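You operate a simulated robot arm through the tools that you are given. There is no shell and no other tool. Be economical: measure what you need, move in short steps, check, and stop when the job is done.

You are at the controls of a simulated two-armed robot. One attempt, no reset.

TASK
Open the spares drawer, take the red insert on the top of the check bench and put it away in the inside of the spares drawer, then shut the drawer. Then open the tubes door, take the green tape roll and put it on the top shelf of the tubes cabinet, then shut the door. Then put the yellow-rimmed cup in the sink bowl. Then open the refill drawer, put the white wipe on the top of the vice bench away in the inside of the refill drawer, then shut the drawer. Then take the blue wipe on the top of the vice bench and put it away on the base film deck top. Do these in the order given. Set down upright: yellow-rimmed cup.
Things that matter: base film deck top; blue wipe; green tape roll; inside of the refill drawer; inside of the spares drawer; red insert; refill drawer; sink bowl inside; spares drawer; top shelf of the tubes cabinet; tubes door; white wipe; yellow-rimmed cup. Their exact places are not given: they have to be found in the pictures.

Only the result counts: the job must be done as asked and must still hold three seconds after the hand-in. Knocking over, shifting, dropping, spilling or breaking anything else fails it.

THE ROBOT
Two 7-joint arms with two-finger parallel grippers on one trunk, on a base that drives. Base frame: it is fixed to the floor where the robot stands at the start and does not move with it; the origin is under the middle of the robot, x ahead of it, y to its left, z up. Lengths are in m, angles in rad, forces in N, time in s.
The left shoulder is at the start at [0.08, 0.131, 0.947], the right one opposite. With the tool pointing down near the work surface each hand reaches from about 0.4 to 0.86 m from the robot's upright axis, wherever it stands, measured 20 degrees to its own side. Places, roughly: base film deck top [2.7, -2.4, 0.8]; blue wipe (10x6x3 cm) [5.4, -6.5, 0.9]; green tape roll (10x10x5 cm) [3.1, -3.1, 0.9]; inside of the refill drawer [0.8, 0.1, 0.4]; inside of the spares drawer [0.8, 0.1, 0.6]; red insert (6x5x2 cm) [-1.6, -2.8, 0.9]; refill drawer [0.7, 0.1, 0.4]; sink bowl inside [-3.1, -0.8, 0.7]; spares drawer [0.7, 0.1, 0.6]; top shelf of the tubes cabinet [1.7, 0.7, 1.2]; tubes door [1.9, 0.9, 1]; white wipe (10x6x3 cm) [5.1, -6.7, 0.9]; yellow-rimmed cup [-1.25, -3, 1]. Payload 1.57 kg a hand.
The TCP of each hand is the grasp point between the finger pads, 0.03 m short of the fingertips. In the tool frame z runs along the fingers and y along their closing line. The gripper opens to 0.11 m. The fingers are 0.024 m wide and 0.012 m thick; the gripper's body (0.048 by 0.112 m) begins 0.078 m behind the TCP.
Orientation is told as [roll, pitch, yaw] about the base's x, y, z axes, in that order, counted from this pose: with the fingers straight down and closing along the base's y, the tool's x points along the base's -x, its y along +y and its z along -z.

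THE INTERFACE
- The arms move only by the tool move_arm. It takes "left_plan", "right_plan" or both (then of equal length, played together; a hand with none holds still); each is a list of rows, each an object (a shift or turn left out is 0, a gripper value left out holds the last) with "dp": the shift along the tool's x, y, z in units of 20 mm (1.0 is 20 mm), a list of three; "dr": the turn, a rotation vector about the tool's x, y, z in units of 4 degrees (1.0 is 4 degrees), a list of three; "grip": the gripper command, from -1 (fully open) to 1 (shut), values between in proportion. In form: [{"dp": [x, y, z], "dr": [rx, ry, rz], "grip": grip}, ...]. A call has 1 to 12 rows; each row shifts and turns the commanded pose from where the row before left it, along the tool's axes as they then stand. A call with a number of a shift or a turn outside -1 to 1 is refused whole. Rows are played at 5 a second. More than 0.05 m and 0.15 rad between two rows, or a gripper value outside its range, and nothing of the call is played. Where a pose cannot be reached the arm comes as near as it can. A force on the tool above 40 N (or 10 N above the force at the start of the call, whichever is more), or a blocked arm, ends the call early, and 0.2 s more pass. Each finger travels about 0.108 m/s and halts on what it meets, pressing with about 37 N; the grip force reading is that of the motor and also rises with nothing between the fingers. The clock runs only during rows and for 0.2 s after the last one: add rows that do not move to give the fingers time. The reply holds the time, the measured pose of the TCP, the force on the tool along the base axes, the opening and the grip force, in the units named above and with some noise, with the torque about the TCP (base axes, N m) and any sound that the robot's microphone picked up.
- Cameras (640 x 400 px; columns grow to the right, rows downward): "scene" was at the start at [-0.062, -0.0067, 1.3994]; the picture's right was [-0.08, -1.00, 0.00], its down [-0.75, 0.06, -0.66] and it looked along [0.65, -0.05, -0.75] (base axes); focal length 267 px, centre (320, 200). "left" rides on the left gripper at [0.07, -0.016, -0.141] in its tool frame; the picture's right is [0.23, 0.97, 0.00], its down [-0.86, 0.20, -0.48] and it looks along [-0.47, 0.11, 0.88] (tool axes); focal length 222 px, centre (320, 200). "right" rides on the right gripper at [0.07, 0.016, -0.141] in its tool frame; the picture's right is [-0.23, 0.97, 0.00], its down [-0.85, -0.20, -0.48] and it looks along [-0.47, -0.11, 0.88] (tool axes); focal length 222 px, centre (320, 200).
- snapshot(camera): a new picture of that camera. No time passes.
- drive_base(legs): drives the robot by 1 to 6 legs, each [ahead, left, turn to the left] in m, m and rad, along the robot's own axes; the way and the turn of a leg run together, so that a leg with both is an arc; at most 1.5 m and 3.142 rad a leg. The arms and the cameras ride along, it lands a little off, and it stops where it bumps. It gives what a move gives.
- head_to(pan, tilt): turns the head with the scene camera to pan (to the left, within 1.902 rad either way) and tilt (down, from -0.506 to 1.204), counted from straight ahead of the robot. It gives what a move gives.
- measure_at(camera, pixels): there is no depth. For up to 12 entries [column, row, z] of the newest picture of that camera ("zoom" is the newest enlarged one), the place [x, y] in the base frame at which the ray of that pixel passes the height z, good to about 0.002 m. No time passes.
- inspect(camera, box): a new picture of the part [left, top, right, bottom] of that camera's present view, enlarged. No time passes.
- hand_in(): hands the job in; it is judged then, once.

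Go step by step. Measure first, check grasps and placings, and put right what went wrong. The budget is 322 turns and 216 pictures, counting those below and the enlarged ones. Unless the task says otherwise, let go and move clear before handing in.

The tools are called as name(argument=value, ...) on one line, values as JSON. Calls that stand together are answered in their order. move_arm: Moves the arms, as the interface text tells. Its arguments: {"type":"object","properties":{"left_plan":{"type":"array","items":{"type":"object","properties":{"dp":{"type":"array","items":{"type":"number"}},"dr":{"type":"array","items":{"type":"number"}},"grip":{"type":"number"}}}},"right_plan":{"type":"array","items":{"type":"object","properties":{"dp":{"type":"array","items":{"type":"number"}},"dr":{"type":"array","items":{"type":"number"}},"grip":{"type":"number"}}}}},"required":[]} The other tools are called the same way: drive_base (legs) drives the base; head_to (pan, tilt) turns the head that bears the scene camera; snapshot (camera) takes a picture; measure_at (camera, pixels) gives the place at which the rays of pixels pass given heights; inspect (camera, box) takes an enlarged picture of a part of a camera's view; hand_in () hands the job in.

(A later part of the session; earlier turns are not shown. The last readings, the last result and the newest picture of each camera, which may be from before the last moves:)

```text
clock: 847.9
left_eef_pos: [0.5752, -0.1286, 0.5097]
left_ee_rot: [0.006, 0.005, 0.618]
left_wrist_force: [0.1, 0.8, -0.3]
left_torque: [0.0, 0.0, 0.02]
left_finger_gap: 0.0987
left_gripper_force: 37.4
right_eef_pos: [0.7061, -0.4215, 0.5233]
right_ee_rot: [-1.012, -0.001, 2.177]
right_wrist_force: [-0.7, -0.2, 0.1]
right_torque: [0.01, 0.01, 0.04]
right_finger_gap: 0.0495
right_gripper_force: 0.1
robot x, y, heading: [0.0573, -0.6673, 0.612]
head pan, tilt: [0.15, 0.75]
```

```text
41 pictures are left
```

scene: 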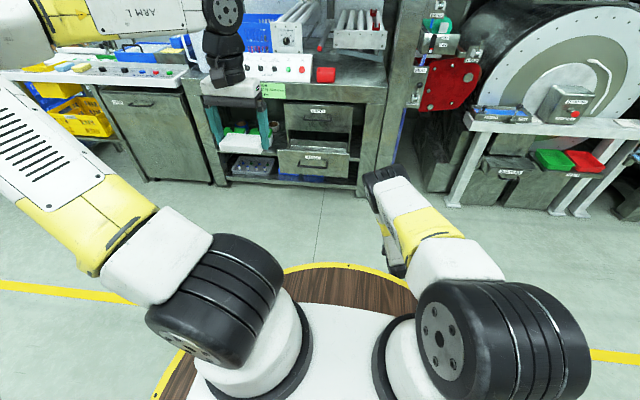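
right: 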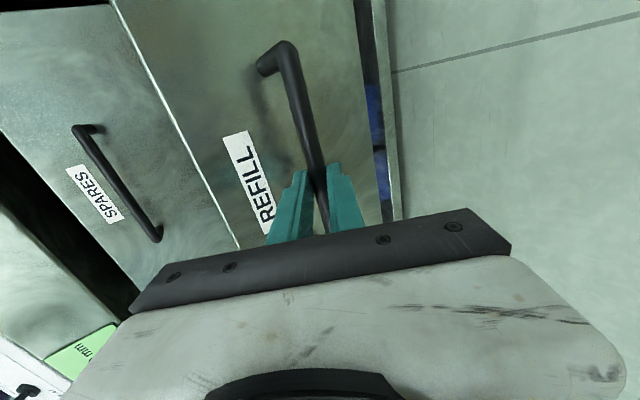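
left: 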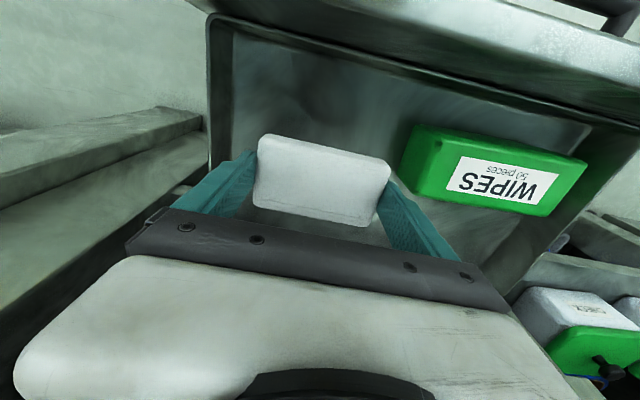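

Clear on both sides. I lower in small steps until contact.

move_arm(left_plan=[{"dp": [0, 0, 0.4]}, {"dp": [0, 0, 0.4]}, {"dp": [0, 0, 0.3]}, {"dp": [0, 0, 0.3]}, {"dp": [0, 0, 0.3]}, {}])

```text
clock: 849.3
left_eef_pos: [0.5716, -0.1288, 0.4877]
left_ee_rot: [0.005, 0.006, 0.62]
left_wrist_force: [0.6, -0.3, -0.3]
left_torque: [0.01, -0.01, 0.05]
left_finger_gap: 0.0984
left_gripper_force: 36.6
left hand out of reach, approached as far as the arm can: row 3, 4, 5
right_eef_pos: [0.7077, -0.4214, 0.5226]
right_ee_rot: [-1.012, 0.002, 2.176]
right_wrist_force: [-0.1, -0.7, 0.3]
right_torque: [0.0, 0.01, -0.01]
right_finger_gap: 0.0495
right_gripper_force: 0.1
robot x, y, heading: [0.0634, -0.6686, 0.623]
head pan, tilt: [0.15, 0.75]
```

It's at the arm's low reach limit. I retract the hand 0.07 m relative to the base while bringing the base closer by the same.

move_arm(left_plan=[{"dp": [0, 0, -0.5]}, {"dp": [1, 0, 0]}, {"dp": [1, 0, 0]}, {"dp": [1, 0, 0]}, {"dp": [0.5, 0, 0]}, {}])

drive_base(legs=[[0.07, 0, 0]])

move_arm(left_plan=[{"dp": [0, 0, 0.4]}, {"dp": [0, 0, 0.4]}, {"dp": [0, 0, 0.3]}, {"dp": [0, 0, 0.3]}, {"dp": [0, 0, 0.3]}, {}])

```text
clock: 850.7
left_eef_pos: [0.5155, -0.1688, 0.5002]
left_ee_rot: [0.005, 0.002, 0.621]
left_wrist_force: [11.3, 4.7, 0.8]
left_torque: [0.05, -0.28, 0.65]
left_finger_gap: 0.0986
left_gripper_force: 36.7
right_eef_pos: [0.7067, -0.4222, 0.523]
right_ee_rot: [-1.012, 0.001, 2.177]
right_wrist_force: [-0.2, -0.3, 0.4]
right_torque: [0.0, 0.0, -0.01]
right_finger_gap: 0.0497
right_gripper_force: 0.0
robot x, y, heading: [0.0598, -0.6685, 0.621]
head pan, tilt: [0.15, 0.75]
```

```text
clock: 851.7
left_eef_pos: [0.5702, -0.1286, 0.4982]
left_ee_rot: [0.008, 0.003, 0.62]
left_wrist_force: [-1.0, 0.4, 0.2]
left_torque: [-0.02, 0.04, 0.01]
left_finger_gap: 0.0985
left_gripper_force: 37.0
right_eef_pos: [0.7652, -0.3793, 0.5231]
right_ee_rot: [-1.01, 0.002, 2.178]
right_wrist_force: [0.4, 0.0, 0.7]
right_torque: [-0.01, -0.02, 0.02]
right_finger_gap: 0.0494
right_gripper_force: 0.0
robot x, y, heading: [0.1182, -0.6255, 0.616]
head pan, tilt: [0.15, 0.75]
```

```text
clock: 853.1
left_eef_pos: [0.5697, -0.1279, 0.4634]
left_ee_rot: [0.007, 0.005, 0.619]
left_wrist_force: [0.0, -0.1, -0.5]
left_torque: [-0.04, -0.02, -0.02]
left_finger_gap: 0.0985
left_gripper_force: 36.9
right_eef_pos: [0.7646, -0.3785, 0.5231]
right_ee_rot: [-1.013, 0.002, 2.178]
right_wrist_force: [-0.8, 0.1, -0.1]
right_torque: [-0.03, 0.01, 0.0]
right_finger_gap: 0.0495
right_gripper_force: 0.2
robot x, y, heading: [0.1223, -0.629, 0.625]
head pan, tilt: [0.15, 0.75]
```

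move_arm(left_plan=[{"dp": [0, 0, 0.3]}, {"dp": [0, 0, 0.3]}, {"dp": [0, 0, 0.3]}, {}])

snapshot(camera="left")

```text
clock: 854.1
left_eef_pos: [0.571, -0.1287, 0.4464]
left_ee_rot: [0.006, 0.006, 0.62]
left_wrist_force: [-0.2, -0.8, 0.4]
left_torque: [0.03, -0.01, -0.02]
left_finger_gap: 0.0986
left_gripper_force: 37.2
right_eef_pos: [0.7633, -0.3799, 0.5235]
right_ee_rot: [-1.012, 0.001, 2.178]
right_wrist_force: [-0.3, -0.5, -0.2]
right_torque: [0.01, -0.02, -0.01]
right_finger_gap: 0.0497
right_gripper_force: 0.0
robot x, y, heading: [0.12, -0.6261, 0.617]
head pan, tilt: [0.15, 0.75]
```

```text
40 pictures are left
```

left: 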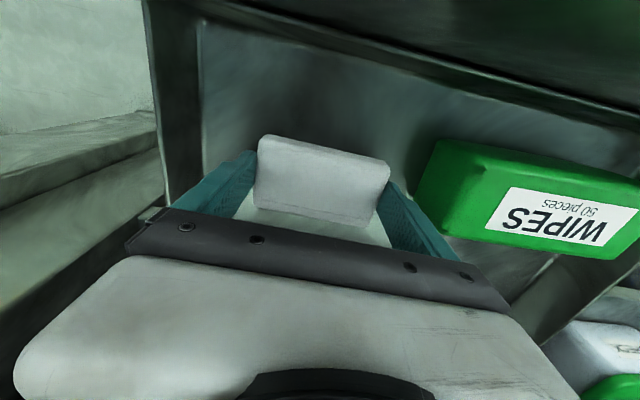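

move_arm(left_plan=[{"dp": [0, 0, 0.3]}, {"dp": [0, 0, 0.3]}, {"dp": [0, 0, 0.3]}, {"dp": [0, 0, 0.3]}, {}])

```text
clock: 855.2
left_eef_pos: [0.5756, -0.1261, 0.4278]
left_ee_rot: [0.005, -0.003, 0.622]
left_wrist_force: [0.7, 0.7, 9.1]
left_torque: [-0.12, 0.09, 0.0]
left_finger_gap: 0.0985
left_gripper_force: 37.3
right_eef_pos: [0.7649, -0.3795, 0.5238]
right_ee_rot: [-1.014, 0.002, 2.18]
right_wrist_force: [-0.3, -0.4, -0.2]
right_torque: [0.02, 0.02, 0.0]
right_finger_gap: 0.0498
right_gripper_force: 0.1
robot x, y, heading: [0.1226, -0.6273, 0.615]
head pan, tilt: [0.15, 0.75]
stopped in row 5 (left hand): the force on the tool passed its limit at 43 N (the readings are from after the stop); the commanded pose is now the measured one
```

Contact at TCP 0.428, so the wipe is on the floor. I open the fingers and lift.

move_arm(left_plan=[{"grip": -1}, {}, {"dp": [0, 0, -0.5]}, {"dp": [0, 0, -1]}, {"dp": [0, 0, -1]}, {"dp": [0, 0, -1]}, {"dp": [0, 0, -1]}, {"dp": [0, 0, -1]}, {"dp": [0, 0, -1]}, {"dp": [0, 0, -1]}, {"dp": [0, 0, -1]}, {"dp": [0, 0, -1]}])

snapshot(camera="left")

```text
clock: 857.8
left_eef_pos: [0.5723, -0.1296, 0.6167]
left_ee_rot: [0.006, -0.002, 0.622]
left_wrist_force: [-0.1, 0.3, -0.3]
left_torque: [-0.01, 0.02, 0.02]
left_finger_gap: 0.11
left_gripper_force: 0.0
right_eef_pos: [0.7646, -0.3795, 0.5218]
right_ee_rot: [-1.01, 0.001, 2.178]
right_wrist_force: [0.0, -0.7, 0.4]
right_torque: [0.02, 0.02, 0.0]
right_finger_gap: 0.0496
right_gripper_force: 0.1
robot x, y, heading: [0.1186, -0.6283, 0.616]
head pan, tilt: [0.15, 0.75]
```

```text
39 pictures are left
```

left: 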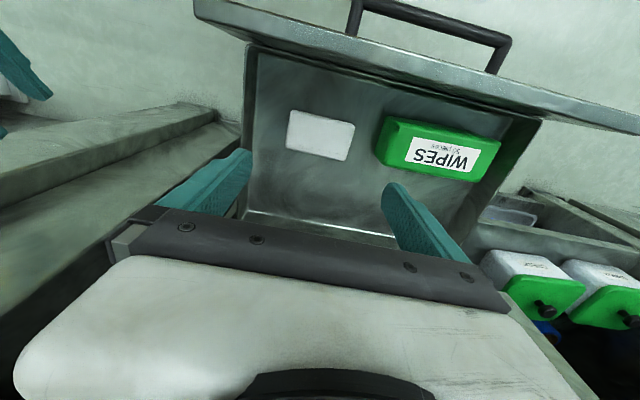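

The white wipe lies flat beside the pack. I raise the left hand, back off, and line up the closed right hand to push the drawer shut.

move_arm(left_plan=[{"dp": [0, 0, -1]}, {"dp": [0, 0, -1]}, {"dp": [0, 0, -1]}, {"dp": [0, 0, -1]}, {"dp": [0, 0, -1]}, {"dp": [0, 0, -1]}, {"dp": [0, 0, -1]}, {"dp": [0, 0, -1]}, {"dp": [0, 0, -1]}, {"dp": [0, 0, -1]}, {"dp": [0, 0, -1]}, {"dp": [0, 0, -1]}])

drive_base(legs=[[-0.55, 0, 0], [0, 0.4, 0]])

move_arm(right_plan=[{"dp": [0, 0.6, 0.4], "grip": 1}, {}, {}], left_plan=[{"dp": [0, 0, -1]}, {"dp": [0, 0, -1]}, {"dp": [0, 0, -1]}])

snapshot(camera="right")

```text
clock: 860.4
left_eef_pos: [0.5761, -0.1291, 0.8573]
left_ee_rot: [0.006, -0.003, 0.621]
left_wrist_force: [-0.4, -0.1, -0.1]
left_torque: [-0.02, 0.01, 0.0]
left_finger_gap: 0.11
left_gripper_force: 0.0
right_eef_pos: [0.765, -0.3788, 0.5233]
right_ee_rot: [-1.01, 0.003, 2.179]
right_wrist_force: [0.2, 0.1, -0.3]
right_torque: [-0.01, 0.02, 0.03]
right_finger_gap: 0.0495
right_gripper_force: 0.0
robot x, y, heading: [0.1176, -0.6261, 0.616]
head pan, tilt: [0.15, 0.75]
```

```text
clock: 865.6
left_eef_pos: [-0.098, -0.1154, 0.8567]
left_ee_rot: [0.006, -0.002, 0.621]
left_wrist_force: [-0.4, -0.1, 0.5]
left_torque: [0.01, -0.02, -0.01]
left_finger_gap: 0.1098
left_gripper_force: 0.0
right_eef_pos: [0.0926, -0.3666, 0.5229]
right_ee_rot: [-1.013, 0.001, 2.177]
right_wrist_force: [-0.3, -0.9, -0.9]
right_torque: [0.03, -0.03, 0.0]
right_finger_gap: 0.0496
right_gripper_force: 0.1
robot x, y, heading: [-0.5556, -0.6123, 0.622]
head pan, tilt: [0.15, 0.75]
```

```text
clock: 866.4
left_eef_pos: [-0.0995, -0.1148, 0.9187]
left_ee_rot: [0.007, -0.003, 0.62]
left_wrist_force: [-0.2, 0.0, -0.4]
left_torque: [0.02, 0.01, 0.01]
left_finger_gap: 0.1098
left_gripper_force: 0.0
right_eef_pos: [0.0925, -0.3683, 0.5084]
right_ee_rot: [-1.011, 0.001, 2.176]
right_wrist_force: [0.9, -0.3, 0.6]
right_torque: [0.0, 0.0, -0.03]
right_finger_gap: 0.0001
right_gripper_force: 21.4
robot x, y, heading: [-0.5515, -0.6154, 0.615]
head pan, tilt: [0.15, 0.75]
```

```text
38 pictures are left
```

right: 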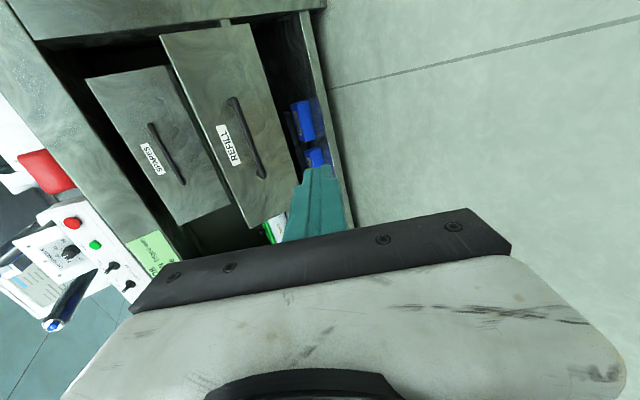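

The hand is centred on the REFILL front at z 0.508. I pull the left hand back for clearance, then drive forward to push the drawer in.

move_arm(left_plan=[{"dp": [1, 0, -1]}, {"dp": [1, 0, -1]}, {"dp": [1, 0, -1]}, {"dp": [1, 0, -1]}, {"dp": [1, 0, -1]}, {"dp": [1, 0, 0]}])

drive_base(legs=[[0.34, 0, 0], [0.2, 0, 0]])

snapshot(camera="right")

```text
clock: 867.8
left_eef_pos: [-0.1953, -0.1852, 1.0181]
left_ee_rot: [0.006, -0.002, 0.624]
left_wrist_force: [0.3, 0.9, 0.4]
left_torque: [-0.02, 0.01, 0.0]
left_finger_gap: 0.11
left_gripper_force: 0.1
right_eef_pos: [0.0927, -0.3672, 0.509]
right_ee_rot: [-1.011, 0.001, 2.177]
right_wrist_force: [-0.4, -1.0, -1.1]
right_torque: [0.03, 0.02, -0.01]
right_finger_gap: 0.0001
right_gripper_force: 21.2
robot x, y, heading: [-0.5529, -0.6123, 0.617]
head pan, tilt: [0.15, 0.75]
```

```text
clock: 871.2
left_eef_pos: [0.2399, 0.1252, 1.0166]
left_ee_rot: [0.005, -0.002, 0.626]
left_wrist_force: [0.2, 0.1, -0.7]
left_torque: [-0.03, -0.02, 0.01]
left_finger_gap: 0.1101
left_gripper_force: 0.1
right_eef_pos: [0.5281, -0.0541, 0.508]
right_ee_rot: [-1.011, 0.002, 2.179]
right_wrist_force: [-0.5, -0.6, -0.2]
right_torque: [0.0, -0.03, -0.01]
right_finger_gap: 0.0
right_gripper_force: 21.3
robot x, y, heading: [-0.1215, -0.306, 0.625]
head pan, tilt: [0.15, 0.75]
```

```text
37 pictures are left
```

right: 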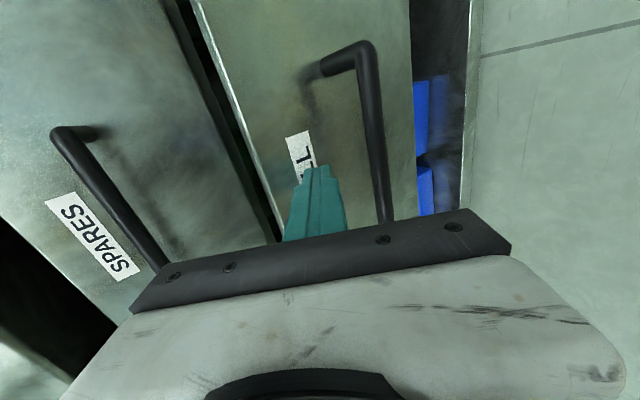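

The fingertips are pushing the REFILL face above its bar. I finish the last ~0.1 m with the arm.

drive_base(legs=[[0.05, 0, 0]])

move_arm(right_plan=[{"dp": [0, -0.53, 0.848]}, {"dp": [0, -0.53, 0.848]}, {"dp": [0, -0.27, 0.424]}, {"dp": [0, -0.27, 0.424]}, {"dp": [0, -0.2, 0.32]}, {"dp": [0, -0.2, 0.32]}])

snapshot(camera="right")

```text
clock: 872.1
left_eef_pos: [0.279, 0.1546, 1.0181]
left_ee_rot: [0.006, -0.002, 0.622]
left_wrist_force: [0.0, -0.2, 0.4]
left_torque: [-0.02, -0.01, 0.04]
left_finger_gap: 0.1098
left_gripper_force: 0.1
right_eef_pos: [0.5671, -0.0274, 0.5085]
right_ee_rot: [-1.011, 0.003, 2.178]
right_wrist_force: [-0.4, -0.2, -0.2]
right_torque: [-0.02, -0.06, 0.01]
right_finger_gap: 0.0
right_gripper_force: 21.0
robot x, y, heading: [-0.0785, -0.2712, 0.616]
head pan, tilt: [0.15, 0.75]
```

```text
clock: 873.0
left_eef_pos: [0.2795, 0.153, 1.0187]
left_ee_rot: [0.006, -0.004, 0.623]
left_wrist_force: [-0.5, 0.2, 0.0]
left_torque: [0.02, 0.0, -0.03]
left_finger_gap: 0.1101
left_gripper_force: 0.1
right_eef_pos: [0.6072, 0.0006, 0.5072]
right_ee_rot: [-1.011, 0.002, 2.177]
right_wrist_force: [-15.6, -9.2, 18.6]
right_torque: [0.39, -0.22, 0.26]
right_finger_gap: 0.0001
right_gripper_force: 21.5
robot x, y, heading: [-0.0768, -0.2742, 0.62]
head pan, tilt: [0.15, 0.75]
stopped in row 4 (right hand): the force on the tool passed its limit at 55 N (the readings are from after the stop); the commanded pose is now the measured one
```

```text
36 pictures are left
```

right: 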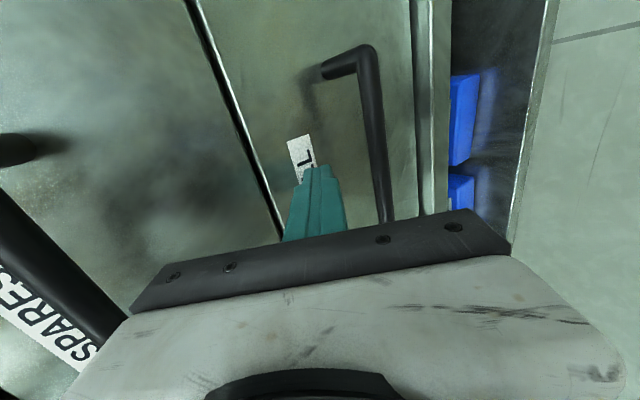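

Stopped at 55 N with tips at n≈0.527, the same depth as for the spares drawer. I withdraw and verify the bar position.

move_arm(right_plan=[{"dp": [0, 0.53, -0.848]}, {"dp": [0, 0.53, -0.848]}, {"dp": [0, 0.53, -0.848]}])

drive_base(legs=[[-0.6, 0, 0]])

head_to(pan=-0.1, tilt=0.75)

inspect(camera="scene", box=[240, 90, 400, 190])

```text
clock: 873.8
left_eef_pos: [0.2803, 0.1534, 1.0175]
left_ee_rot: [0.005, -0.003, 0.623]
left_wrist_force: [-0.6, -0.1, 1.2]
left_torque: [-0.01, 0.01, 0.01]
left_finger_gap: 0.1096
left_gripper_force: 0.0
right_eef_pos: [0.5598, -0.0327, 0.5058]
right_ee_rot: [-1.009, 0.001, 2.18]
right_wrist_force: [-0.1, 0.7, -0.5]
right_torque: [0.02, 0.01, -0.02]
right_finger_gap: 0.0
right_gripper_force: 20.8
robot x, y, heading: [-0.0753, -0.2722, 0.622]
head pan, tilt: [0.15, 0.75]
```

```text
clock: 877.2
left_eef_pos: [-0.1973, -0.1896, 1.0182]
left_ee_rot: [0.004, -0.001, 0.616]
left_wrist_force: [-0.4, 0.5, 0.1]
left_torque: [0.01, -0.02, -0.03]
left_finger_gap: 0.1101
left_gripper_force: 0.0
right_eef_pos: [0.0818, -0.3789, 0.5057]
right_ee_rot: [-1.009, 0.002, 2.171]
right_wrist_force: [-0.4, 0.1, 0.0]
right_torque: [0.0, 0.0, -0.01]
right_finger_gap: 0.0
right_gripper_force: 21.3
robot x, y, heading: [-0.5569, -0.616, 0.613]
head pan, tilt: [0.15, 0.75]
```

```text
clock: 877.9
left_eef_pos: [-0.197, -0.1908, 1.0173]
left_ee_rot: [0.005, -0.002, 0.617]
left_wrist_force: [0.3, 0.6, 0.2]
left_torque: [0.02, -0.01, 0.01]
left_finger_gap: 0.1099
left_gripper_force: 0.1
right_eef_pos: [0.0812, -0.3785, 0.5052]
right_ee_rot: [-1.008, 0.002, 2.173]
right_wrist_force: [-0.7, -0.8, 0.1]
right_torque: [0.02, 0.0, -0.02]
right_finger_gap: 0.0001
right_gripper_force: 21.5
robot x, y, heading: [-0.5629, -0.6164, 0.615]
head pan, tilt: [-0.099, 0.75]
```

```text
4.00 times, centred on (320, 140) of scene
```

zoom: 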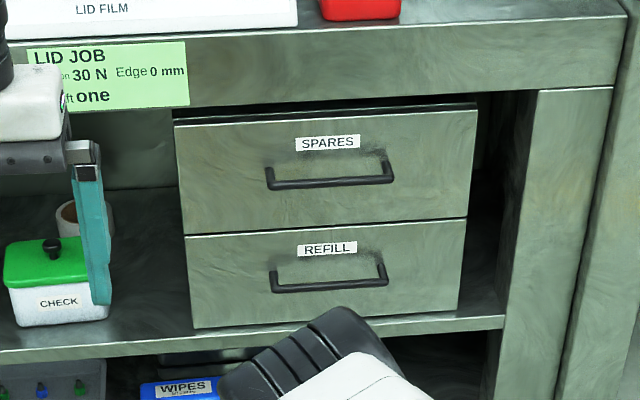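

measure_at(camera="zoom", pixels=[[270, 184, 0.633], [391, 178, 0.633], [274, 288, 0.45], [386, 282, 0.45]])

```text
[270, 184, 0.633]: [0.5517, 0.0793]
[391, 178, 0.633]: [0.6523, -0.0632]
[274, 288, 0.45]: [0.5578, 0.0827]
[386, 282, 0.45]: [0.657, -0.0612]
```

Both bars are at their closed positions. Next the blue wipe; on the way I stop to look at the base film deck (around t≈3.5).

drive_base(legs=[[-0.2, -1.4, 0], [0, -1.0, 0], [0, -1.0, 0]])

head_to(pan=0, tilt=0.4)

snapshot(camera="scene")

```text
clock: 894.5
left_eef_pos: [1.5936, -3.0941, 1.0176]
left_ee_rot: [0.006, -0.002, 0.606]
left_wrist_force: [1.1, 0.1, -0.3]
left_torque: [0.05, 0.0, -0.01]
left_finger_gap: 0.11
left_gripper_force: 0.1
right_eef_pos: [1.8697, -3.2866, 0.5047]
right_ee_rot: [-1.007, 0.002, 2.161]
right_wrist_force: [-0.3, -1.4, -0.1]
right_torque: [-0.02, -0.01, 0.0]
right_finger_gap: 0.0002
right_gripper_force: 21.2
robot x, y, heading: [1.2283, -3.5158, 0.606]
head pan, tilt: [-0.099, 0.75]
```

```text
clock: 895.4
left_eef_pos: [1.5926, -3.0952, 1.0177]
left_ee_rot: [0.005, -0.002, 0.605]
left_wrist_force: [0.0, -0.9, -0.5]
left_torque: [0.05, 0.0, -0.02]
left_finger_gap: 0.1099
left_gripper_force: 0.0
right_eef_pos: [1.8688, -3.2876, 0.5047]
right_ee_rot: [-1.007, 0.002, 2.161]
right_wrist_force: [0.2, -0.3, -0.3]
right_torque: [0.0, -0.05, 0.02]
right_finger_gap: 0.0
right_gripper_force: 21.6
robot x, y, heading: [1.2268, -3.5144, 0.599]
head pan, tilt: [0.0, 0.4]
```

```text
34 pictures are left
```

scene: 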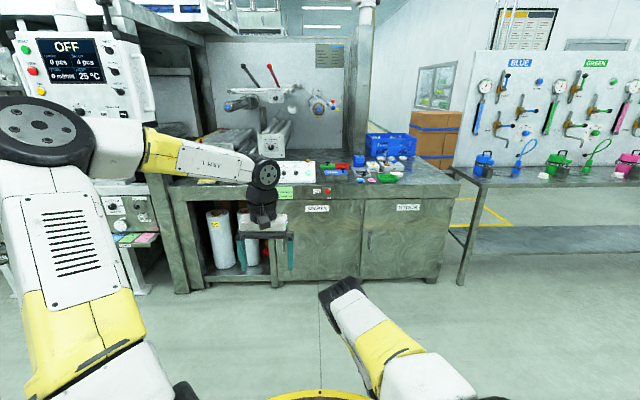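

inspect(camera="scene", box=[200, 90, 460, 252])

```text
2.46 times, centred on (330, 171) of scene
```

zoom: 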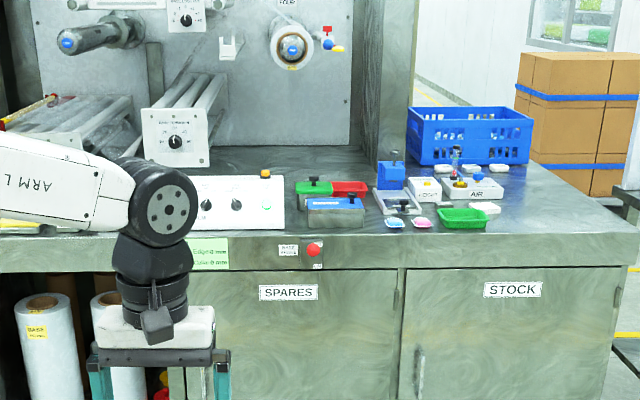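

measure_at(camera="scene", pixels=[[163, 201, 0.86], [460, 184, 0.86], [312, 166, 0.86], [345, 158, 0.86], [378, 158, 0.86], [398, 184, 0.86], [322, 184, 0.86], [265, 165, 0.86], [330, 172, 0.86], [425, 160, 0.86], [280, 150, 0.86]])

```text
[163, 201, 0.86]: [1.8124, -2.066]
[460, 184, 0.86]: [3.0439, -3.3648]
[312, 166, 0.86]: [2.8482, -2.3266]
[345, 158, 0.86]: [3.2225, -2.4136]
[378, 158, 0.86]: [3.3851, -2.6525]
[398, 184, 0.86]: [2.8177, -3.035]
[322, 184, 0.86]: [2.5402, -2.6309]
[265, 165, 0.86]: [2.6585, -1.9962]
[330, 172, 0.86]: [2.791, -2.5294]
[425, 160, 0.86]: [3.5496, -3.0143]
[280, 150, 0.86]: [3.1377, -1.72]
```

The bench labelled BASE with its clear spot where the roll stood (n≈0.74, t≈4.35) is the film deck top. Now I go to the vice bench for the blue wipe, using the same diagonal stance shifted by the wipes' spacing.

drive_base(legs=[[0, -1.2, 0.01], [0, -1.2, 0.01], [0, -1.2, 0], [0, 0, -1.175], [0, 0, -1.175]])

```text
clock: 918.6
left_eef_pos: [3.4761, -6.9361, 1.0167]
left_ee_rot: [0.006, -0.001, -1.657]
left_wrist_force: [1.5, -0.2, 0.8]
left_torque: [0.01, 0.0, 0.01]
left_finger_gap: 0.1101
left_gripper_force: 0.0
right_eef_pos: [3.1525, -7.0269, 0.504]
right_ee_rot: [-1.008, 0.002, -0.101]
right_wrist_force: [-0.4, -0.4, 0.1]
right_torque: [0.0, -0.01, 0.02]
right_finger_gap: 0.0002
right_gripper_force: 21.2
robot x, y, heading: [3.3857, -6.3899, -1.664]
head pan, tilt: [0.0, 0.4]
```

drive_base(legs=[[0, 0, -0.065], [-0.35, 0.75, 0], [-0.35, 0.75, 0]])

move_arm(left_plan=[{"dr": [0, 0, -1], "dp": [0, 0, -1]}, {"dr": [0, 0, -1], "dp": [0, 0, -1]}, {"dr": [0, 0, -1], "dp": [0, 0, -1]}, {"dr": [0, 0, -1]}, {"dr": [0, 0, -1]}, {"dr": [0, 0, -1]}, {"dr": [0, 0, -1]}, {"dr": [0, 0, -1]}, {"dr": [0, 0, -1]}, {"dr": [0, 0, -1]}])

```text
clock: 927.4
left_eef_pos: [5.0138, -6.4863, 1.0171]
left_ee_rot: [0.006, -0.002, -1.731]
left_wrist_force: [0.0, -0.2, 0.0]
left_torque: [0.03, 0.02, 0.0]
left_finger_gap: 0.11
left_gripper_force: 0.0
right_eef_pos: [4.685, -6.5523, 0.5051]
right_ee_rot: [-1.009, 0.002, -0.176]
right_wrist_force: [-0.8, 0.0, -0.2]
right_torque: [-0.03, -0.01, 0.02]
right_finger_gap: 0.0
right_gripper_force: 21.4
robot x, y, heading: [4.9661, -5.9323, -1.737]
head pan, tilt: [0.0, 0.4]
```

```text
clock: 929.6
left_eef_pos: [5.0119, -6.4864, 1.0769]
left_ee_rot: [0.005, -0.005, -1.031]
left_wrist_force: [0.4, 0.3, -0.3]
left_torque: [0.06, -0.01, 0.01]
left_finger_gap: 0.11
left_gripper_force: 0.1
right_eef_pos: [4.6849, -6.5522, 0.5053]
right_ee_rot: [-1.009, 0.002, -0.176]
right_wrist_force: [0.6, 0.4, -0.2]
right_torque: [0.02, 0.03, 0.0]
right_finger_gap: 0.0002
right_gripper_force: 21.2
robot x, y, heading: [4.9625, -5.9298, -1.729]
head pan, tilt: [0.0, 0.4]
```

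The base is exactly in place. I move the open hand toward the blue wipe and look.

move_arm(left_plan=[{"dp": [-0.6, 1, 0]}, {"dp": [-0.6, 1, 0]}, {"dp": [-0.6, 1, 0]}, {"dp": [-0.6, 1, 0]}, {"dp": [-0.6, 1, 0]}, {"dp": [-0.6, 1, 0]}, {"dp": [-0.6, 1, 0]}, {"dp": [-0.7, 1, 0]}, {"dp": [-0.7, 1, 0]}, {"dp": [-0.7, 1, 0]}, {"dp": [-0.8, 1, 0]}, {"dp": [-0.8, 1, 0]}])

inspect(camera="left", box=[220, 90, 460, 240])

```text
clock: 932.2
left_eef_pos: [5.2993, -6.4971, 1.0799]
left_ee_rot: [0.005, -0.006, -1.033]
left_wrist_force: [-0.5, -0.3, 0.6]
left_torque: [-0.03, -0.03, 0.0]
left_finger_gap: 0.11
left_gripper_force: 0.1
right_eef_pos: [4.6837, -6.553, 0.5037]
right_ee_rot: [-1.009, 0.002, -0.174]
right_wrist_force: [0.3, -0.5, 0.1]
right_torque: [0.0, -0.03, -0.02]
right_finger_gap: 0.0
right_gripper_force: 21.5
robot x, y, heading: [4.9612, -5.9319, -1.733]
head pan, tilt: [0.0, 0.4]
```

```text
2.67 times, centred on (340, 165) of left
```

zoom: 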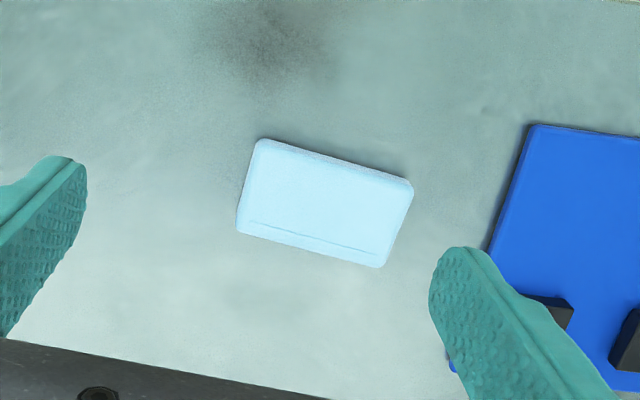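

measure_at(camera="zoom", pixels=[[254, 148, 0.89], [413, 190, 0.89], [383, 267, 0.89], [237, 230, 0.89], [533, 125, 0.87], [488, 248, 0.87], [453, 368, 0.87]])

```text
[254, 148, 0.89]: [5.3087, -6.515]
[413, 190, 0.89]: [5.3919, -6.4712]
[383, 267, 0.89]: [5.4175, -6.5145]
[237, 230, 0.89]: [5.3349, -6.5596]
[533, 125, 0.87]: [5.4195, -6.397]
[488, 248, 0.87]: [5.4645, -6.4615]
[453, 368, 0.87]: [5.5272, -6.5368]
```

Blue wipe centre (5.363,-6.515), long axis ≈28°. I align, move over it, and lower to just above.

move_arm(left_plan=[{"dr": [0, 0, 0.6]}, {"dp": [-1, 1, 0]}, {"dp": [-1, 1, 0]}, {"dp": [-0.31, 0.39, 0]}, {"dp": [0, 0, 1]}, {"dp": [0, 0, 1]}, {"dp": [0, 0, 1]}, {"dp": [0, 0, 1]}, {"dp": [0, 0, 1]}, {"dp": [0, 0, 1]}, {"dp": [0, 0, 0.5]}, {}])

inspect(camera="left", box=[200, 90, 440, 240])

```text
clock: 934.8
left_eef_pos: [5.3654, -6.5155, 0.9499]
left_ee_rot: [0.004, -0.006, -1.074]
left_wrist_force: [-0.3, 0.7, -0.7]
left_torque: [0.02, -0.01, -0.02]
left_finger_gap: 0.1097
left_gripper_force: 0.0
right_eef_pos: [4.6849, -6.5533, 0.5049]
right_ee_rot: [-1.009, 0.0, -0.176]
right_wrist_force: [-1.2, 0.1, 0.3]
right_torque: [0.01, 0.02, 0.0]
right_finger_gap: 0.0
right_gripper_force: 21.4
robot x, y, heading: [4.9651, -5.9278, -1.737]
head pan, tilt: [0.0, 0.4]
```

```text
2.67 times, centred on (320, 165) of left
```

zoom: 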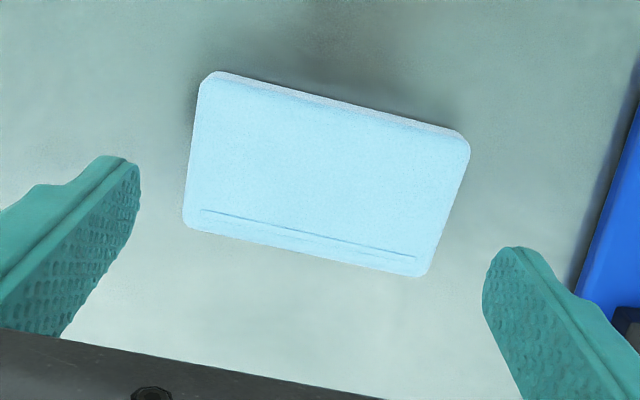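

measure_at(camera="zoom", pixels=[[198, 85, 0.89], [470, 145, 0.89], [424, 276, 0.89], [184, 221, 0.89]])

```text
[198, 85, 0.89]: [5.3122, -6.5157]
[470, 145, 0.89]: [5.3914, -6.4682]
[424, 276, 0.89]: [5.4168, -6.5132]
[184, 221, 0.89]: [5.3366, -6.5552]
```

Centred to within a millimetre. I lower 0.056 m, close, and lift.

move_arm(left_plan=[{"dp": [0, 0, 1]}, {"dp": [0, 0, 0.9]}, {"dp": [0, 0, 0.6]}, {"dp": [0, 0, 0.3]}, {}])

move_arm(left_plan=[{"grip": 1}, {}, {}, {}])

move_arm(left_plan=[{"dp": [0, 0, -1]}, {"dp": [0, 0, -1]}, {"dp": [0, 0, -1]}, {"dp": [0, 0, -1]}, {"dp": [0, 0, -1]}, {"dp": [0, 0, -1]}, {"dp": [0, 0, -1]}, {"dp": [0, 0, -1]}, {"dp": [0, 0, -1]}, {"dp": [0, 0, -1]}, {}])

snapshot(camera="left")

```text
clock: 936.0
left_eef_pos: [5.3649, -6.5153, 0.8941]
left_ee_rot: [0.003, -0.005, -1.075]
left_wrist_force: [0.6, -0.2, -0.5]
left_torque: [0.01, 0.0, -0.02]
left_finger_gap: 0.1099
left_gripper_force: 0.0
right_eef_pos: [4.6839, -6.5519, 0.5052]
right_ee_rot: [-1.01, 0.004, -0.175]
right_wrist_force: [0.1, -0.1, 0.2]
right_torque: [0.02, 0.0, -0.01]
right_finger_gap: 0.0001
right_gripper_force: 21.0
robot x, y, heading: [4.9628, -5.9266, -1.732]
head pan, tilt: [0.0, 0.4]
```

```text
clock: 937.0
left_eef_pos: [5.3653, -6.5164, 0.8941]
left_ee_rot: [0.002, -0.005, -1.075]
left_wrist_force: [-0.7, 1.0, -0.1]
left_torque: [-0.05, 0.03, -0.02]
left_finger_gap: 0.0984
left_gripper_force: 37.0
right_eef_pos: [4.6836, -6.5531, 0.5044]
right_ee_rot: [-1.01, 0.0, -0.176]
right_wrist_force: [-0.1, 0.2, 0.3]
right_torque: [0.01, 0.01, 0.07]
right_finger_gap: 0.0
right_gripper_force: 21.1
robot x, y, heading: [4.9618, -5.9299, -1.731]
head pan, tilt: [0.0, 0.4]
```

```text
clock: 939.4
left_eef_pos: [5.3654, -6.5162, 1.0928]
left_ee_rot: [0.003, -0.006, -1.074]
left_wrist_force: [0.4, -0.2, -0.2]
left_torque: [0.01, -0.02, 0.01]
left_finger_gap: 0.0987
left_gripper_force: 37.3
right_eef_pos: [4.6849, -6.5526, 0.5045]
right_ee_rot: [-1.009, 0.002, -0.174]
right_wrist_force: [0.4, 0.2, -0.2]
right_torque: [-0.01, 0.01, 0.0]
right_finger_gap: 0.0
right_gripper_force: 20.9
robot x, y, heading: [4.9643, -5.9285, -1.729]
head pan, tilt: [0.0, 0.4]
```

```text
30 pictures are left
```

left: 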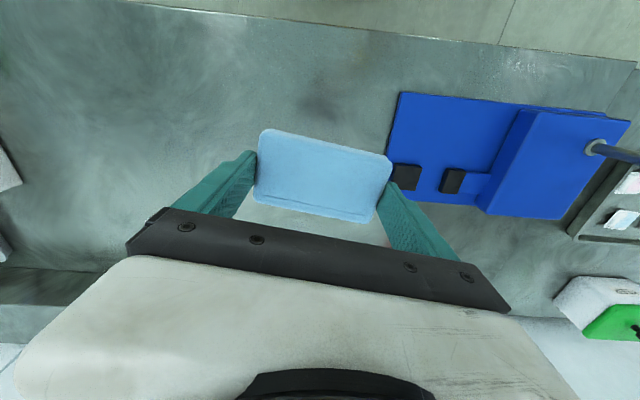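

The blue wipe is held. I retract the left hand and bring the right hand to tool-down and closer in, so it won't foul the bench.

move_arm(left_plan=[{"dp": [1, -0.7, 0]}, {"dp": [1, -0.7, 0]}, {"dp": [1, -0.7, 0]}, {"dp": [1, -0.7, 0]}, {"dp": [1, -0.7, 0]}, {"dp": [1, -0.7, 0]}, {"dr": [0, 0, 1]}, {"dr": [0, 0, 1]}, {"dr": [0, 0, 1]}, {"dr": [0, 0, 1]}, {"dr": [0, 0, 1]}, {"dr": [0, 0, 1]}], right_plan=[{"dr": [-1, 0, 0]}, {"dr": [-1, 0, 0]}, {"dr": [-1, 0, 0]}, {"dr": [-1, 0, 0]}, {"dr": [-1, 0, 0]}, {"dr": [-1, 0, 0]}, {"dr": [-1, 0, 0]}, {"dr": [-1, 0, 0]}, {"dr": [-1, 0, 0]}, {"dr": [-1, 0, 0]}, {"dr": [-1, 0, 0]}, {"dr": [-1, 0, 0]}])

move_arm(left_plan=[{"dr": [0, 0, 1]}, {"dr": [0, 0, 1]}, {"dr": [0, 0, 1]}, {"dr": [0, 0, 0.4]}, {"dp": [0, -1, 0]}, {"dp": [0, -1, 0]}, {"dp": [0, -1, 0]}, {"dp": [0, -1, 0]}, {}, {}, {}, {}], right_plan=[{"dr": [-1, 0, 0]}, {"dr": [-1, 0, 0]}, {"dr": [-0.5, 0, 0]}, {"dp": [0, 1, -1]}, {"dp": [0, 1, -1]}, {"dp": [0, 1, -1]}, {"dp": [0, 1, -1]}, {"dp": [0, 1, -1]}, {"dp": [0, 1, 0]}, {"dp": [0, 1, 0]}, {"dp": [0, 1, 0]}, {"dp": [0, 1, 0]}])

```text
clock: 942.0
left_eef_pos: [5.2345, -6.4485, 1.0919]
left_ee_rot: [0.005, -0.002, -1.495]
left_wrist_force: [0.5, 0.5, -0.3]
left_torque: [-0.02, 0.0, 0.04]
left_finger_gap: 0.0984
left_gripper_force: 36.9
right_eef_pos: [4.6843, -6.5519, 0.5047]
right_ee_rot: [-0.17, 0.001, -0.174]
right_wrist_force: [1.4, 0.6, -0.7]
right_torque: [-0.01, -0.02, 0.01]
right_finger_gap: 0.0
right_gripper_force: 21.5
robot x, y, heading: [4.9638, -5.9257, -1.73]
head pan, tilt: [0.0, 0.4]
```

```text
clock: 944.6
left_eef_pos: [5.1549, -6.4388, 1.092]
left_ee_rot: [0.005, -0.003, -1.73]
left_wrist_force: [0.4, -1.3, -0.1]
left_torque: [0.02, 0.01, 0.0]
left_finger_gap: 0.0984
left_gripper_force: 36.5
right_eef_pos: [4.7147, -6.3751, 0.6062]
right_ee_rot: [0.004, 0.001, -0.174]
right_wrist_force: [-0.3, 0.7, 0.5]
right_torque: [-0.01, -0.05, 0.05]
right_finger_gap: 0.0001
right_gripper_force: 21.6
robot x, y, heading: [4.9666, -5.9285, -1.732]
head pan, tilt: [0.0, 0.4]
```

drive_base(legs=[[0.39, -0.74, 0], [0.39, -0.74, 0], [0, 0, 1.175], [0, 0, 1.175], [0, 1.3, 0], [0, 1.25, 0]])

head_to(pan=0.1, tilt=0.6)

snapshot(camera="scene")

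```text
clock: 971.0
left_eef_pos: [2.1241, -3.8829, 1.0918]
left_ee_rot: [0.005, -0.003, 0.612]
left_wrist_force: [0.0, -0.1, -0.2]
left_torque: [0.03, 0.01, 0.04]
left_finger_gap: 0.0985
left_gripper_force: 36.5
right_eef_pos: [2.3833, -4.243, 0.6058]
right_ee_rot: [0.002, 0.0, 2.167]
right_wrist_force: [0.3, 0.4, 0.4]
right_torque: [-0.02, -0.01, -0.02]
right_finger_gap: 0.0
right_gripper_force: 21.4
robot x, y, heading: [1.8912, -4.3728, 0.605]
head pan, tilt: [0.0, 0.4]
```

```text
clock: 971.7
left_eef_pos: [2.1231, -3.8844, 1.0918]
left_ee_rot: [0.006, 0.0, 0.614]
left_wrist_force: [-0.1, 0.4, -0.3]
left_torque: [-0.02, 0.02, -0.01]
left_finger_gap: 0.0985
left_gripper_force: 37.0
right_eef_pos: [2.3835, -4.2431, 0.6054]
right_ee_rot: [0.004, 0.001, 2.167]
right_wrist_force: [-0.2, 0.1, -0.6]
right_torque: [-0.02, -0.03, -0.01]
right_finger_gap: 0.0
right_gripper_force: 21.2
robot x, y, heading: [1.8911, -4.3772, 0.613]
head pan, tilt: [0.099, 0.6]
```

```text
29 pictures are left
```

scene: 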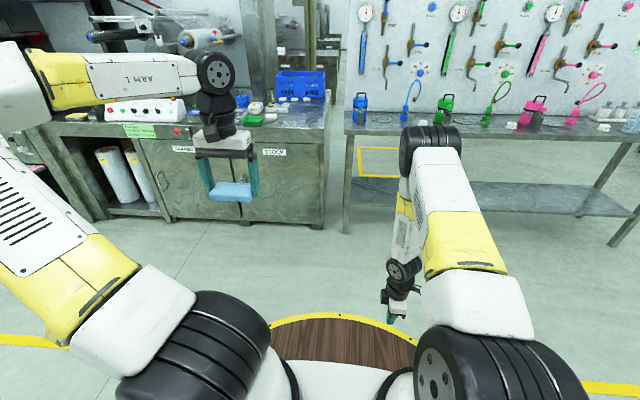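

The wipe is at t≈4.395, in line with the clear deck spot. I drive forward 0.8 m, keeping the right elbow short of the dosing table.

drive_base(legs=[[0.8, 0, 0]])

inspect(camera="scene", box=[160, 80, 420, 242])

```text
clock: 976.1
left_eef_pos: [2.7839, -3.4092, 1.0914]
left_ee_rot: [0.005, -0.001, 0.625]
left_wrist_force: [-0.3, -0.6, 0.1]
left_torque: [-0.02, 0.0, 0.02]
left_finger_gap: 0.0986
left_gripper_force: 37.1
right_eef_pos: [3.0496, -3.7656, 0.6069]
right_ee_rot: [0.005, 0.002, 2.179]
right_wrist_force: [0.0, -0.9, 0.0]
right_torque: [0.01, -0.02, 0.01]
right_finger_gap: 0.0002
right_gripper_force: 21.0
robot x, y, heading: [2.5594, -3.9058, 0.618]
head pan, tilt: [0.099, 0.6]
```

```text
2.46 times, centred on (290, 161) of scene
```

zoom: 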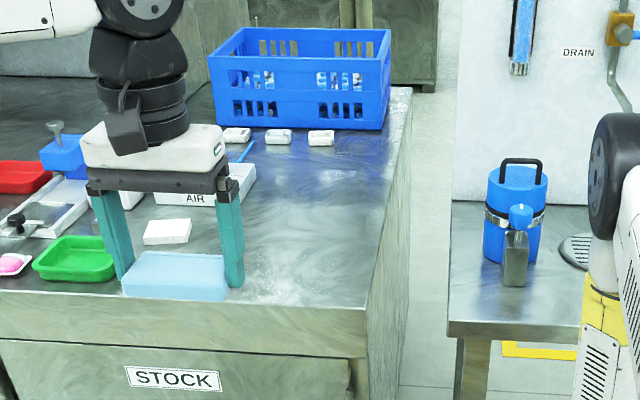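

The deck area ahead of the wipe is clear (right of the green tray). I extend 0.32 m forward.

move_arm(left_plan=[{"dp": [-1, 0, 0]}, {"dp": [-1, 0, 0]}, {"dp": [-1, 0, 0]}, {"dp": [-1, 0, 0]}, {"dp": [-1, 0, 0]}, {"dp": [-1, 0, 0]}, {"dp": [-1, 0, 0]}, {"dp": [-1, 0, 0]}, {"dp": [-1, 0, 0]}, {"dp": [-1, 0, 0]}, {"dp": [-1, 0, 0]}, {"dp": [-1, 0, 0]}])

move_arm(left_plan=[{"dp": [-1, 0, 0]}, {"dp": [-1, 0, 0]}, {"dp": [-1, 0, 0]}, {"dp": [-1, 0, 0]}, {"dp": [0, 0, 1]}, {"dp": [0, 0, 1]}, {"dp": [0, 0, 1]}, {"dp": [0, 0, 1]}, {"dp": [0, 0, 1]}, {}])

snapshot(camera="left")

inspect(camera="scene", box=[160, 80, 420, 242])

```text
clock: 978.7
left_eef_pos: [2.9777, -3.2693, 1.0926]
left_ee_rot: [0.006, 0.0, 0.625]
left_wrist_force: [-0.7, -0.8, 0.9]
left_torque: [0.03, -0.05, -0.02]
left_finger_gap: 0.0984
left_gripper_force: 36.7
right_eef_pos: [3.0481, -3.7638, 0.6053]
right_ee_rot: [0.003, 0.003, 2.18]
right_wrist_force: [0.0, 1.0, 0.9]
right_torque: [-0.02, -0.02, 0.06]
right_finger_gap: 0.0
right_gripper_force: 21.4
robot x, y, heading: [2.5593, -3.9044, 0.622]
head pan, tilt: [0.099, 0.6]
```

```text
clock: 980.9
left_eef_pos: [3.019, -3.2377, 0.9936]
left_ee_rot: [0.007, -0.002, 0.625]
left_wrist_force: [-0.5, -0.3, 0.5]
left_torque: [0.02, 0.0, 0.01]
left_finger_gap: 0.0988
left_gripper_force: 36.9
left hand out of reach, approached as far as the arm can: row 3, 4
right_eef_pos: [3.048, -3.7658, 0.6054]
right_ee_rot: [0.005, 0.003, 2.18]
right_wrist_force: [-0.4, -1.0, 0.5]
right_torque: [-0.01, 0.03, 0.03]
right_finger_gap: 0.0
right_gripper_force: 21.3
robot x, y, heading: [2.5595, -3.9079, 0.618]
head pan, tilt: [0.099, 0.6]
```

```text
27 pictures are left
```

left: 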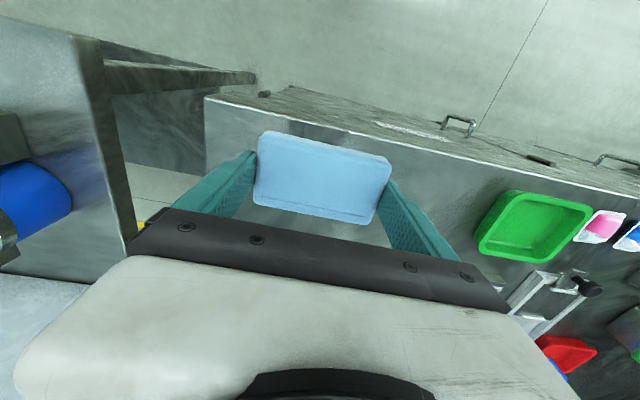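

```text
2.46 times, centred on (290, 161) of scene
```

zoom: 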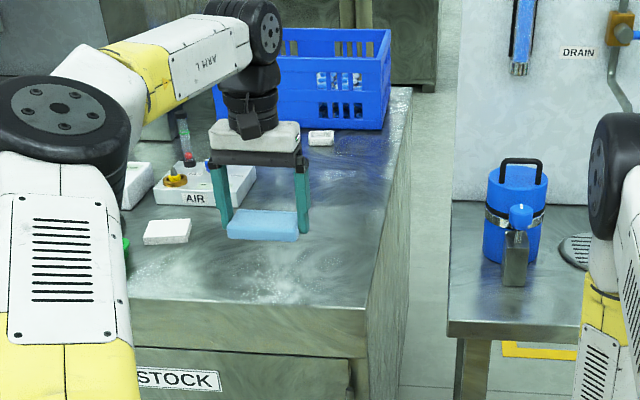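

The deck's front edge looks nearer (n≈0.55) than I assumed, so I need ~0.09 m more depth. I pull the right hand back a little and drive 0.09 m forward.

move_arm(right_plan=[{"dp": [0, 1, 0]}, {"dp": [0, 1, 0]}, {"dp": [0, 1, 0]}, {}])

drive_base(legs=[[0.09, 0, 0]])

snapshot(camera="left")

```text
clock: 981.9
left_eef_pos: [3.0183, -3.2395, 0.993]
left_ee_rot: [0.004, -0.002, 0.625]
left_wrist_force: [0.3, 0.3, -0.1]
left_torque: [-0.04, 0.03, -0.01]
left_finger_gap: 0.0986
left_gripper_force: 36.5
right_eef_pos: [3.0009, -3.7983, 0.6048]
right_ee_rot: [0.003, 0.002, 2.18]
right_wrist_force: [-0.5, -0.3, -0.1]
right_torque: [-0.01, 0.03, 0.03]
right_finger_gap: 0.0
right_gripper_force: 21.6
robot x, y, heading: [2.5607, -3.9026, 0.62]
head pan, tilt: [0.099, 0.6]
```

```text
clock: 983.0
left_eef_pos: [3.0927, -3.1842, 0.9916]
left_ee_rot: [0.004, -0.002, 0.625]
left_wrist_force: [-0.7, -0.9, 0.6]
left_torque: [-0.02, 0.01, 0.02]
left_finger_gap: 0.0984
left_gripper_force: 36.9
right_eef_pos: [3.0739, -3.7463, 0.605]
right_ee_rot: [0.003, 0.001, 2.183]
right_wrist_force: [0.5, -1.5, -0.8]
right_torque: [0.01, 0.01, 0.02]
right_finger_gap: 0.0
right_gripper_force: 20.9
robot x, y, heading: [2.6324, -3.8497, 0.622]
head pan, tilt: [0.099, 0.6]
```

```text
25 pictures are left
```

left: 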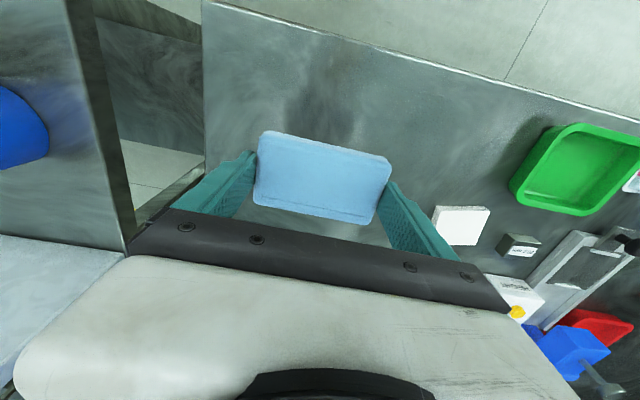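

Well inside the deck now, and clear of the white pad. I lower to contact.

move_arm(left_plan=[{"dp": [0, 0, 1]}, {"dp": [0, 0, 1]}, {"dp": [0, 0, 1]}, {"dp": [0, 0, 1]}, {"dp": [0, 0, 0.4]}, {"dp": [0, 0, 0.25]}, {}])

move_arm(left_plan=[{"dp": [0, 0, 0.2]}, {"dp": [0, 0, 0.2]}, {}])

```text
clock: 984.6
left_eef_pos: [3.0913, -3.1835, 0.8998]
left_ee_rot: [0.004, -0.001, 0.625]
left_wrist_force: [1.0, 0.4, -0.6]
left_torque: [0.02, 0.02, -0.01]
left_finger_gap: 0.0984
left_gripper_force: 37.1
right_eef_pos: [3.0743, -3.7472, 0.6051]
right_ee_rot: [0.004, 0.001, 2.182]
right_wrist_force: [-0.5, 0.3, -1.0]
right_torque: [0.0, 0.0, -0.04]
right_finger_gap: 0.0
right_gripper_force: 21.5
robot x, y, heading: [2.6314, -3.8498, 0.623]
head pan, tilt: [0.099, 0.6]
```

```text
clock: 985.4
left_eef_pos: [3.0921, -3.1842, 0.8912]
left_ee_rot: [0.006, -0.002, 0.625]
left_wrist_force: [0.3, 0.5, 0.3]
left_torque: [-0.01, 0.03, -0.01]
left_finger_gap: 0.0986
left_gripper_force: 36.7
right_eef_pos: [3.0743, -3.7454, 0.6052]
right_ee_rot: [0.004, 0.001, 2.18]
right_wrist_force: [1.3, -0.2, 0.1]
right_torque: [-0.04, 0.01, 0.05]
right_finger_gap: 0.0
right_gripper_force: 21.2
robot x, y, heading: [2.6337, -3.8507, 0.617]
head pan, tilt: [0.099, 0.6]
```

move_arm(left_plan=[{"dp": [0, 0, 0.15]}, {"dp": [0, 0, 0.15]}, {}])

```text
clock: 986.2
left_eef_pos: [3.0927, -3.1837, 0.8856]
left_ee_rot: [0.005, -0.001, 0.624]
left_wrist_force: [0.7, 1.1, 0.3]
left_torque: [0.01, 0.01, -0.01]
left_finger_gap: 0.0986
left_gripper_force: 36.9
right_eef_pos: [3.0741, -3.7472, 0.6054]
right_ee_rot: [0.005, 0.001, 2.181]
right_wrist_force: [-0.8, -0.5, 0.0]
right_torque: [0.03, -0.05, 0.03]
right_finger_gap: 0.0
right_gripper_force: 21.4
robot x, y, heading: [2.6345, -3.8483, 0.625]
head pan, tilt: [0.099, 0.6]
```

move_arm(left_plan=[{"dp": [0, 0, 0.15]}, {"dp": [0, 0, 0.15]}, {}])

snapshot(camera="left")

```text
clock: 987.0
left_eef_pos: [3.0926, -3.1844, 0.8825]
left_ee_rot: [0.004, -0.007, 0.626]
left_wrist_force: [-1.9, 1.8, 28.9]
left_torque: [-0.75, -0.3, 0.03]
left_finger_gap: 0.0987
left_gripper_force: 37.1
right_eef_pos: [3.0743, -3.7448, 0.6061]
right_ee_rot: [0.002, 0.002, 2.181]
right_wrist_force: [-0.3, -0.9, 0.0]
right_torque: [-0.02, 0.01, 0.0]
right_finger_gap: 0.0
right_gripper_force: 21.3
robot x, y, heading: [2.6314, -3.851, 0.62]
head pan, tilt: [0.099, 0.6]
```

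```text
24 pictures are left
```

left: 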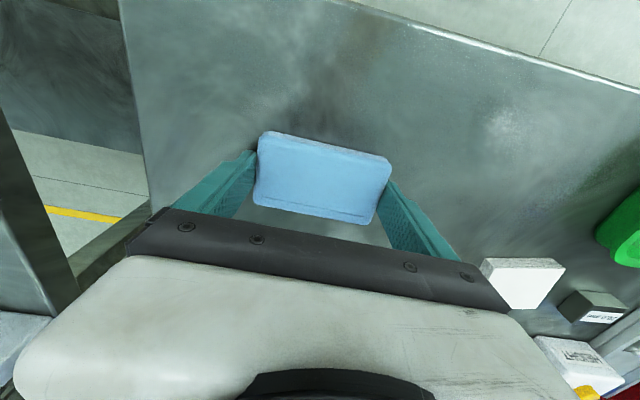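

Contact (29 N): the blue wipe rests on the deck. I open and lift straight up.

move_arm(left_plan=[{"grip": -1}, {}, {}, {"dp": [0, 0, -0.5]}, {"dp": [0, 0, -1]}, {"dp": [0, 0, -1]}, {"dp": [0, 0, -1]}, {"dp": [0, 0, -1]}, {"dp": [0, 0, -1]}, {"dp": [0, 0, -1]}, {"dp": [0, 0, -1]}, {}])

snapshot(camera="left")

```text
clock: 989.6
left_eef_pos: [3.0918, -3.1856, 1.0294]
left_ee_rot: [0.006, -0.001, 0.625]
left_wrist_force: [0.4, -0.2, 0.1]
left_torque: [0.01, 0.0, -0.05]
left_finger_gap: 0.11
left_gripper_force: 0.0
right_eef_pos: [3.0749, -3.7464, 0.6053]
right_ee_rot: [0.002, 0.0, 2.181]
right_wrist_force: [0.0, 0.0, -0.4]
right_torque: [0.01, 0.0, 0.01]
right_finger_gap: 0.0
right_gripper_force: 20.7
robot x, y, heading: [2.6339, -3.8501, 0.618]
head pan, tilt: [0.099, 0.6]
```

```text
23 pictures are left
```

left: 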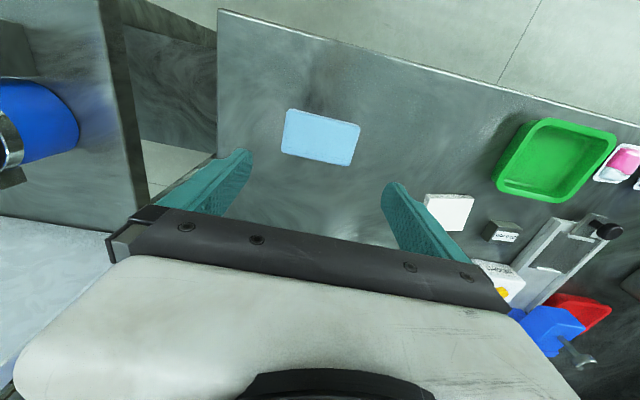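

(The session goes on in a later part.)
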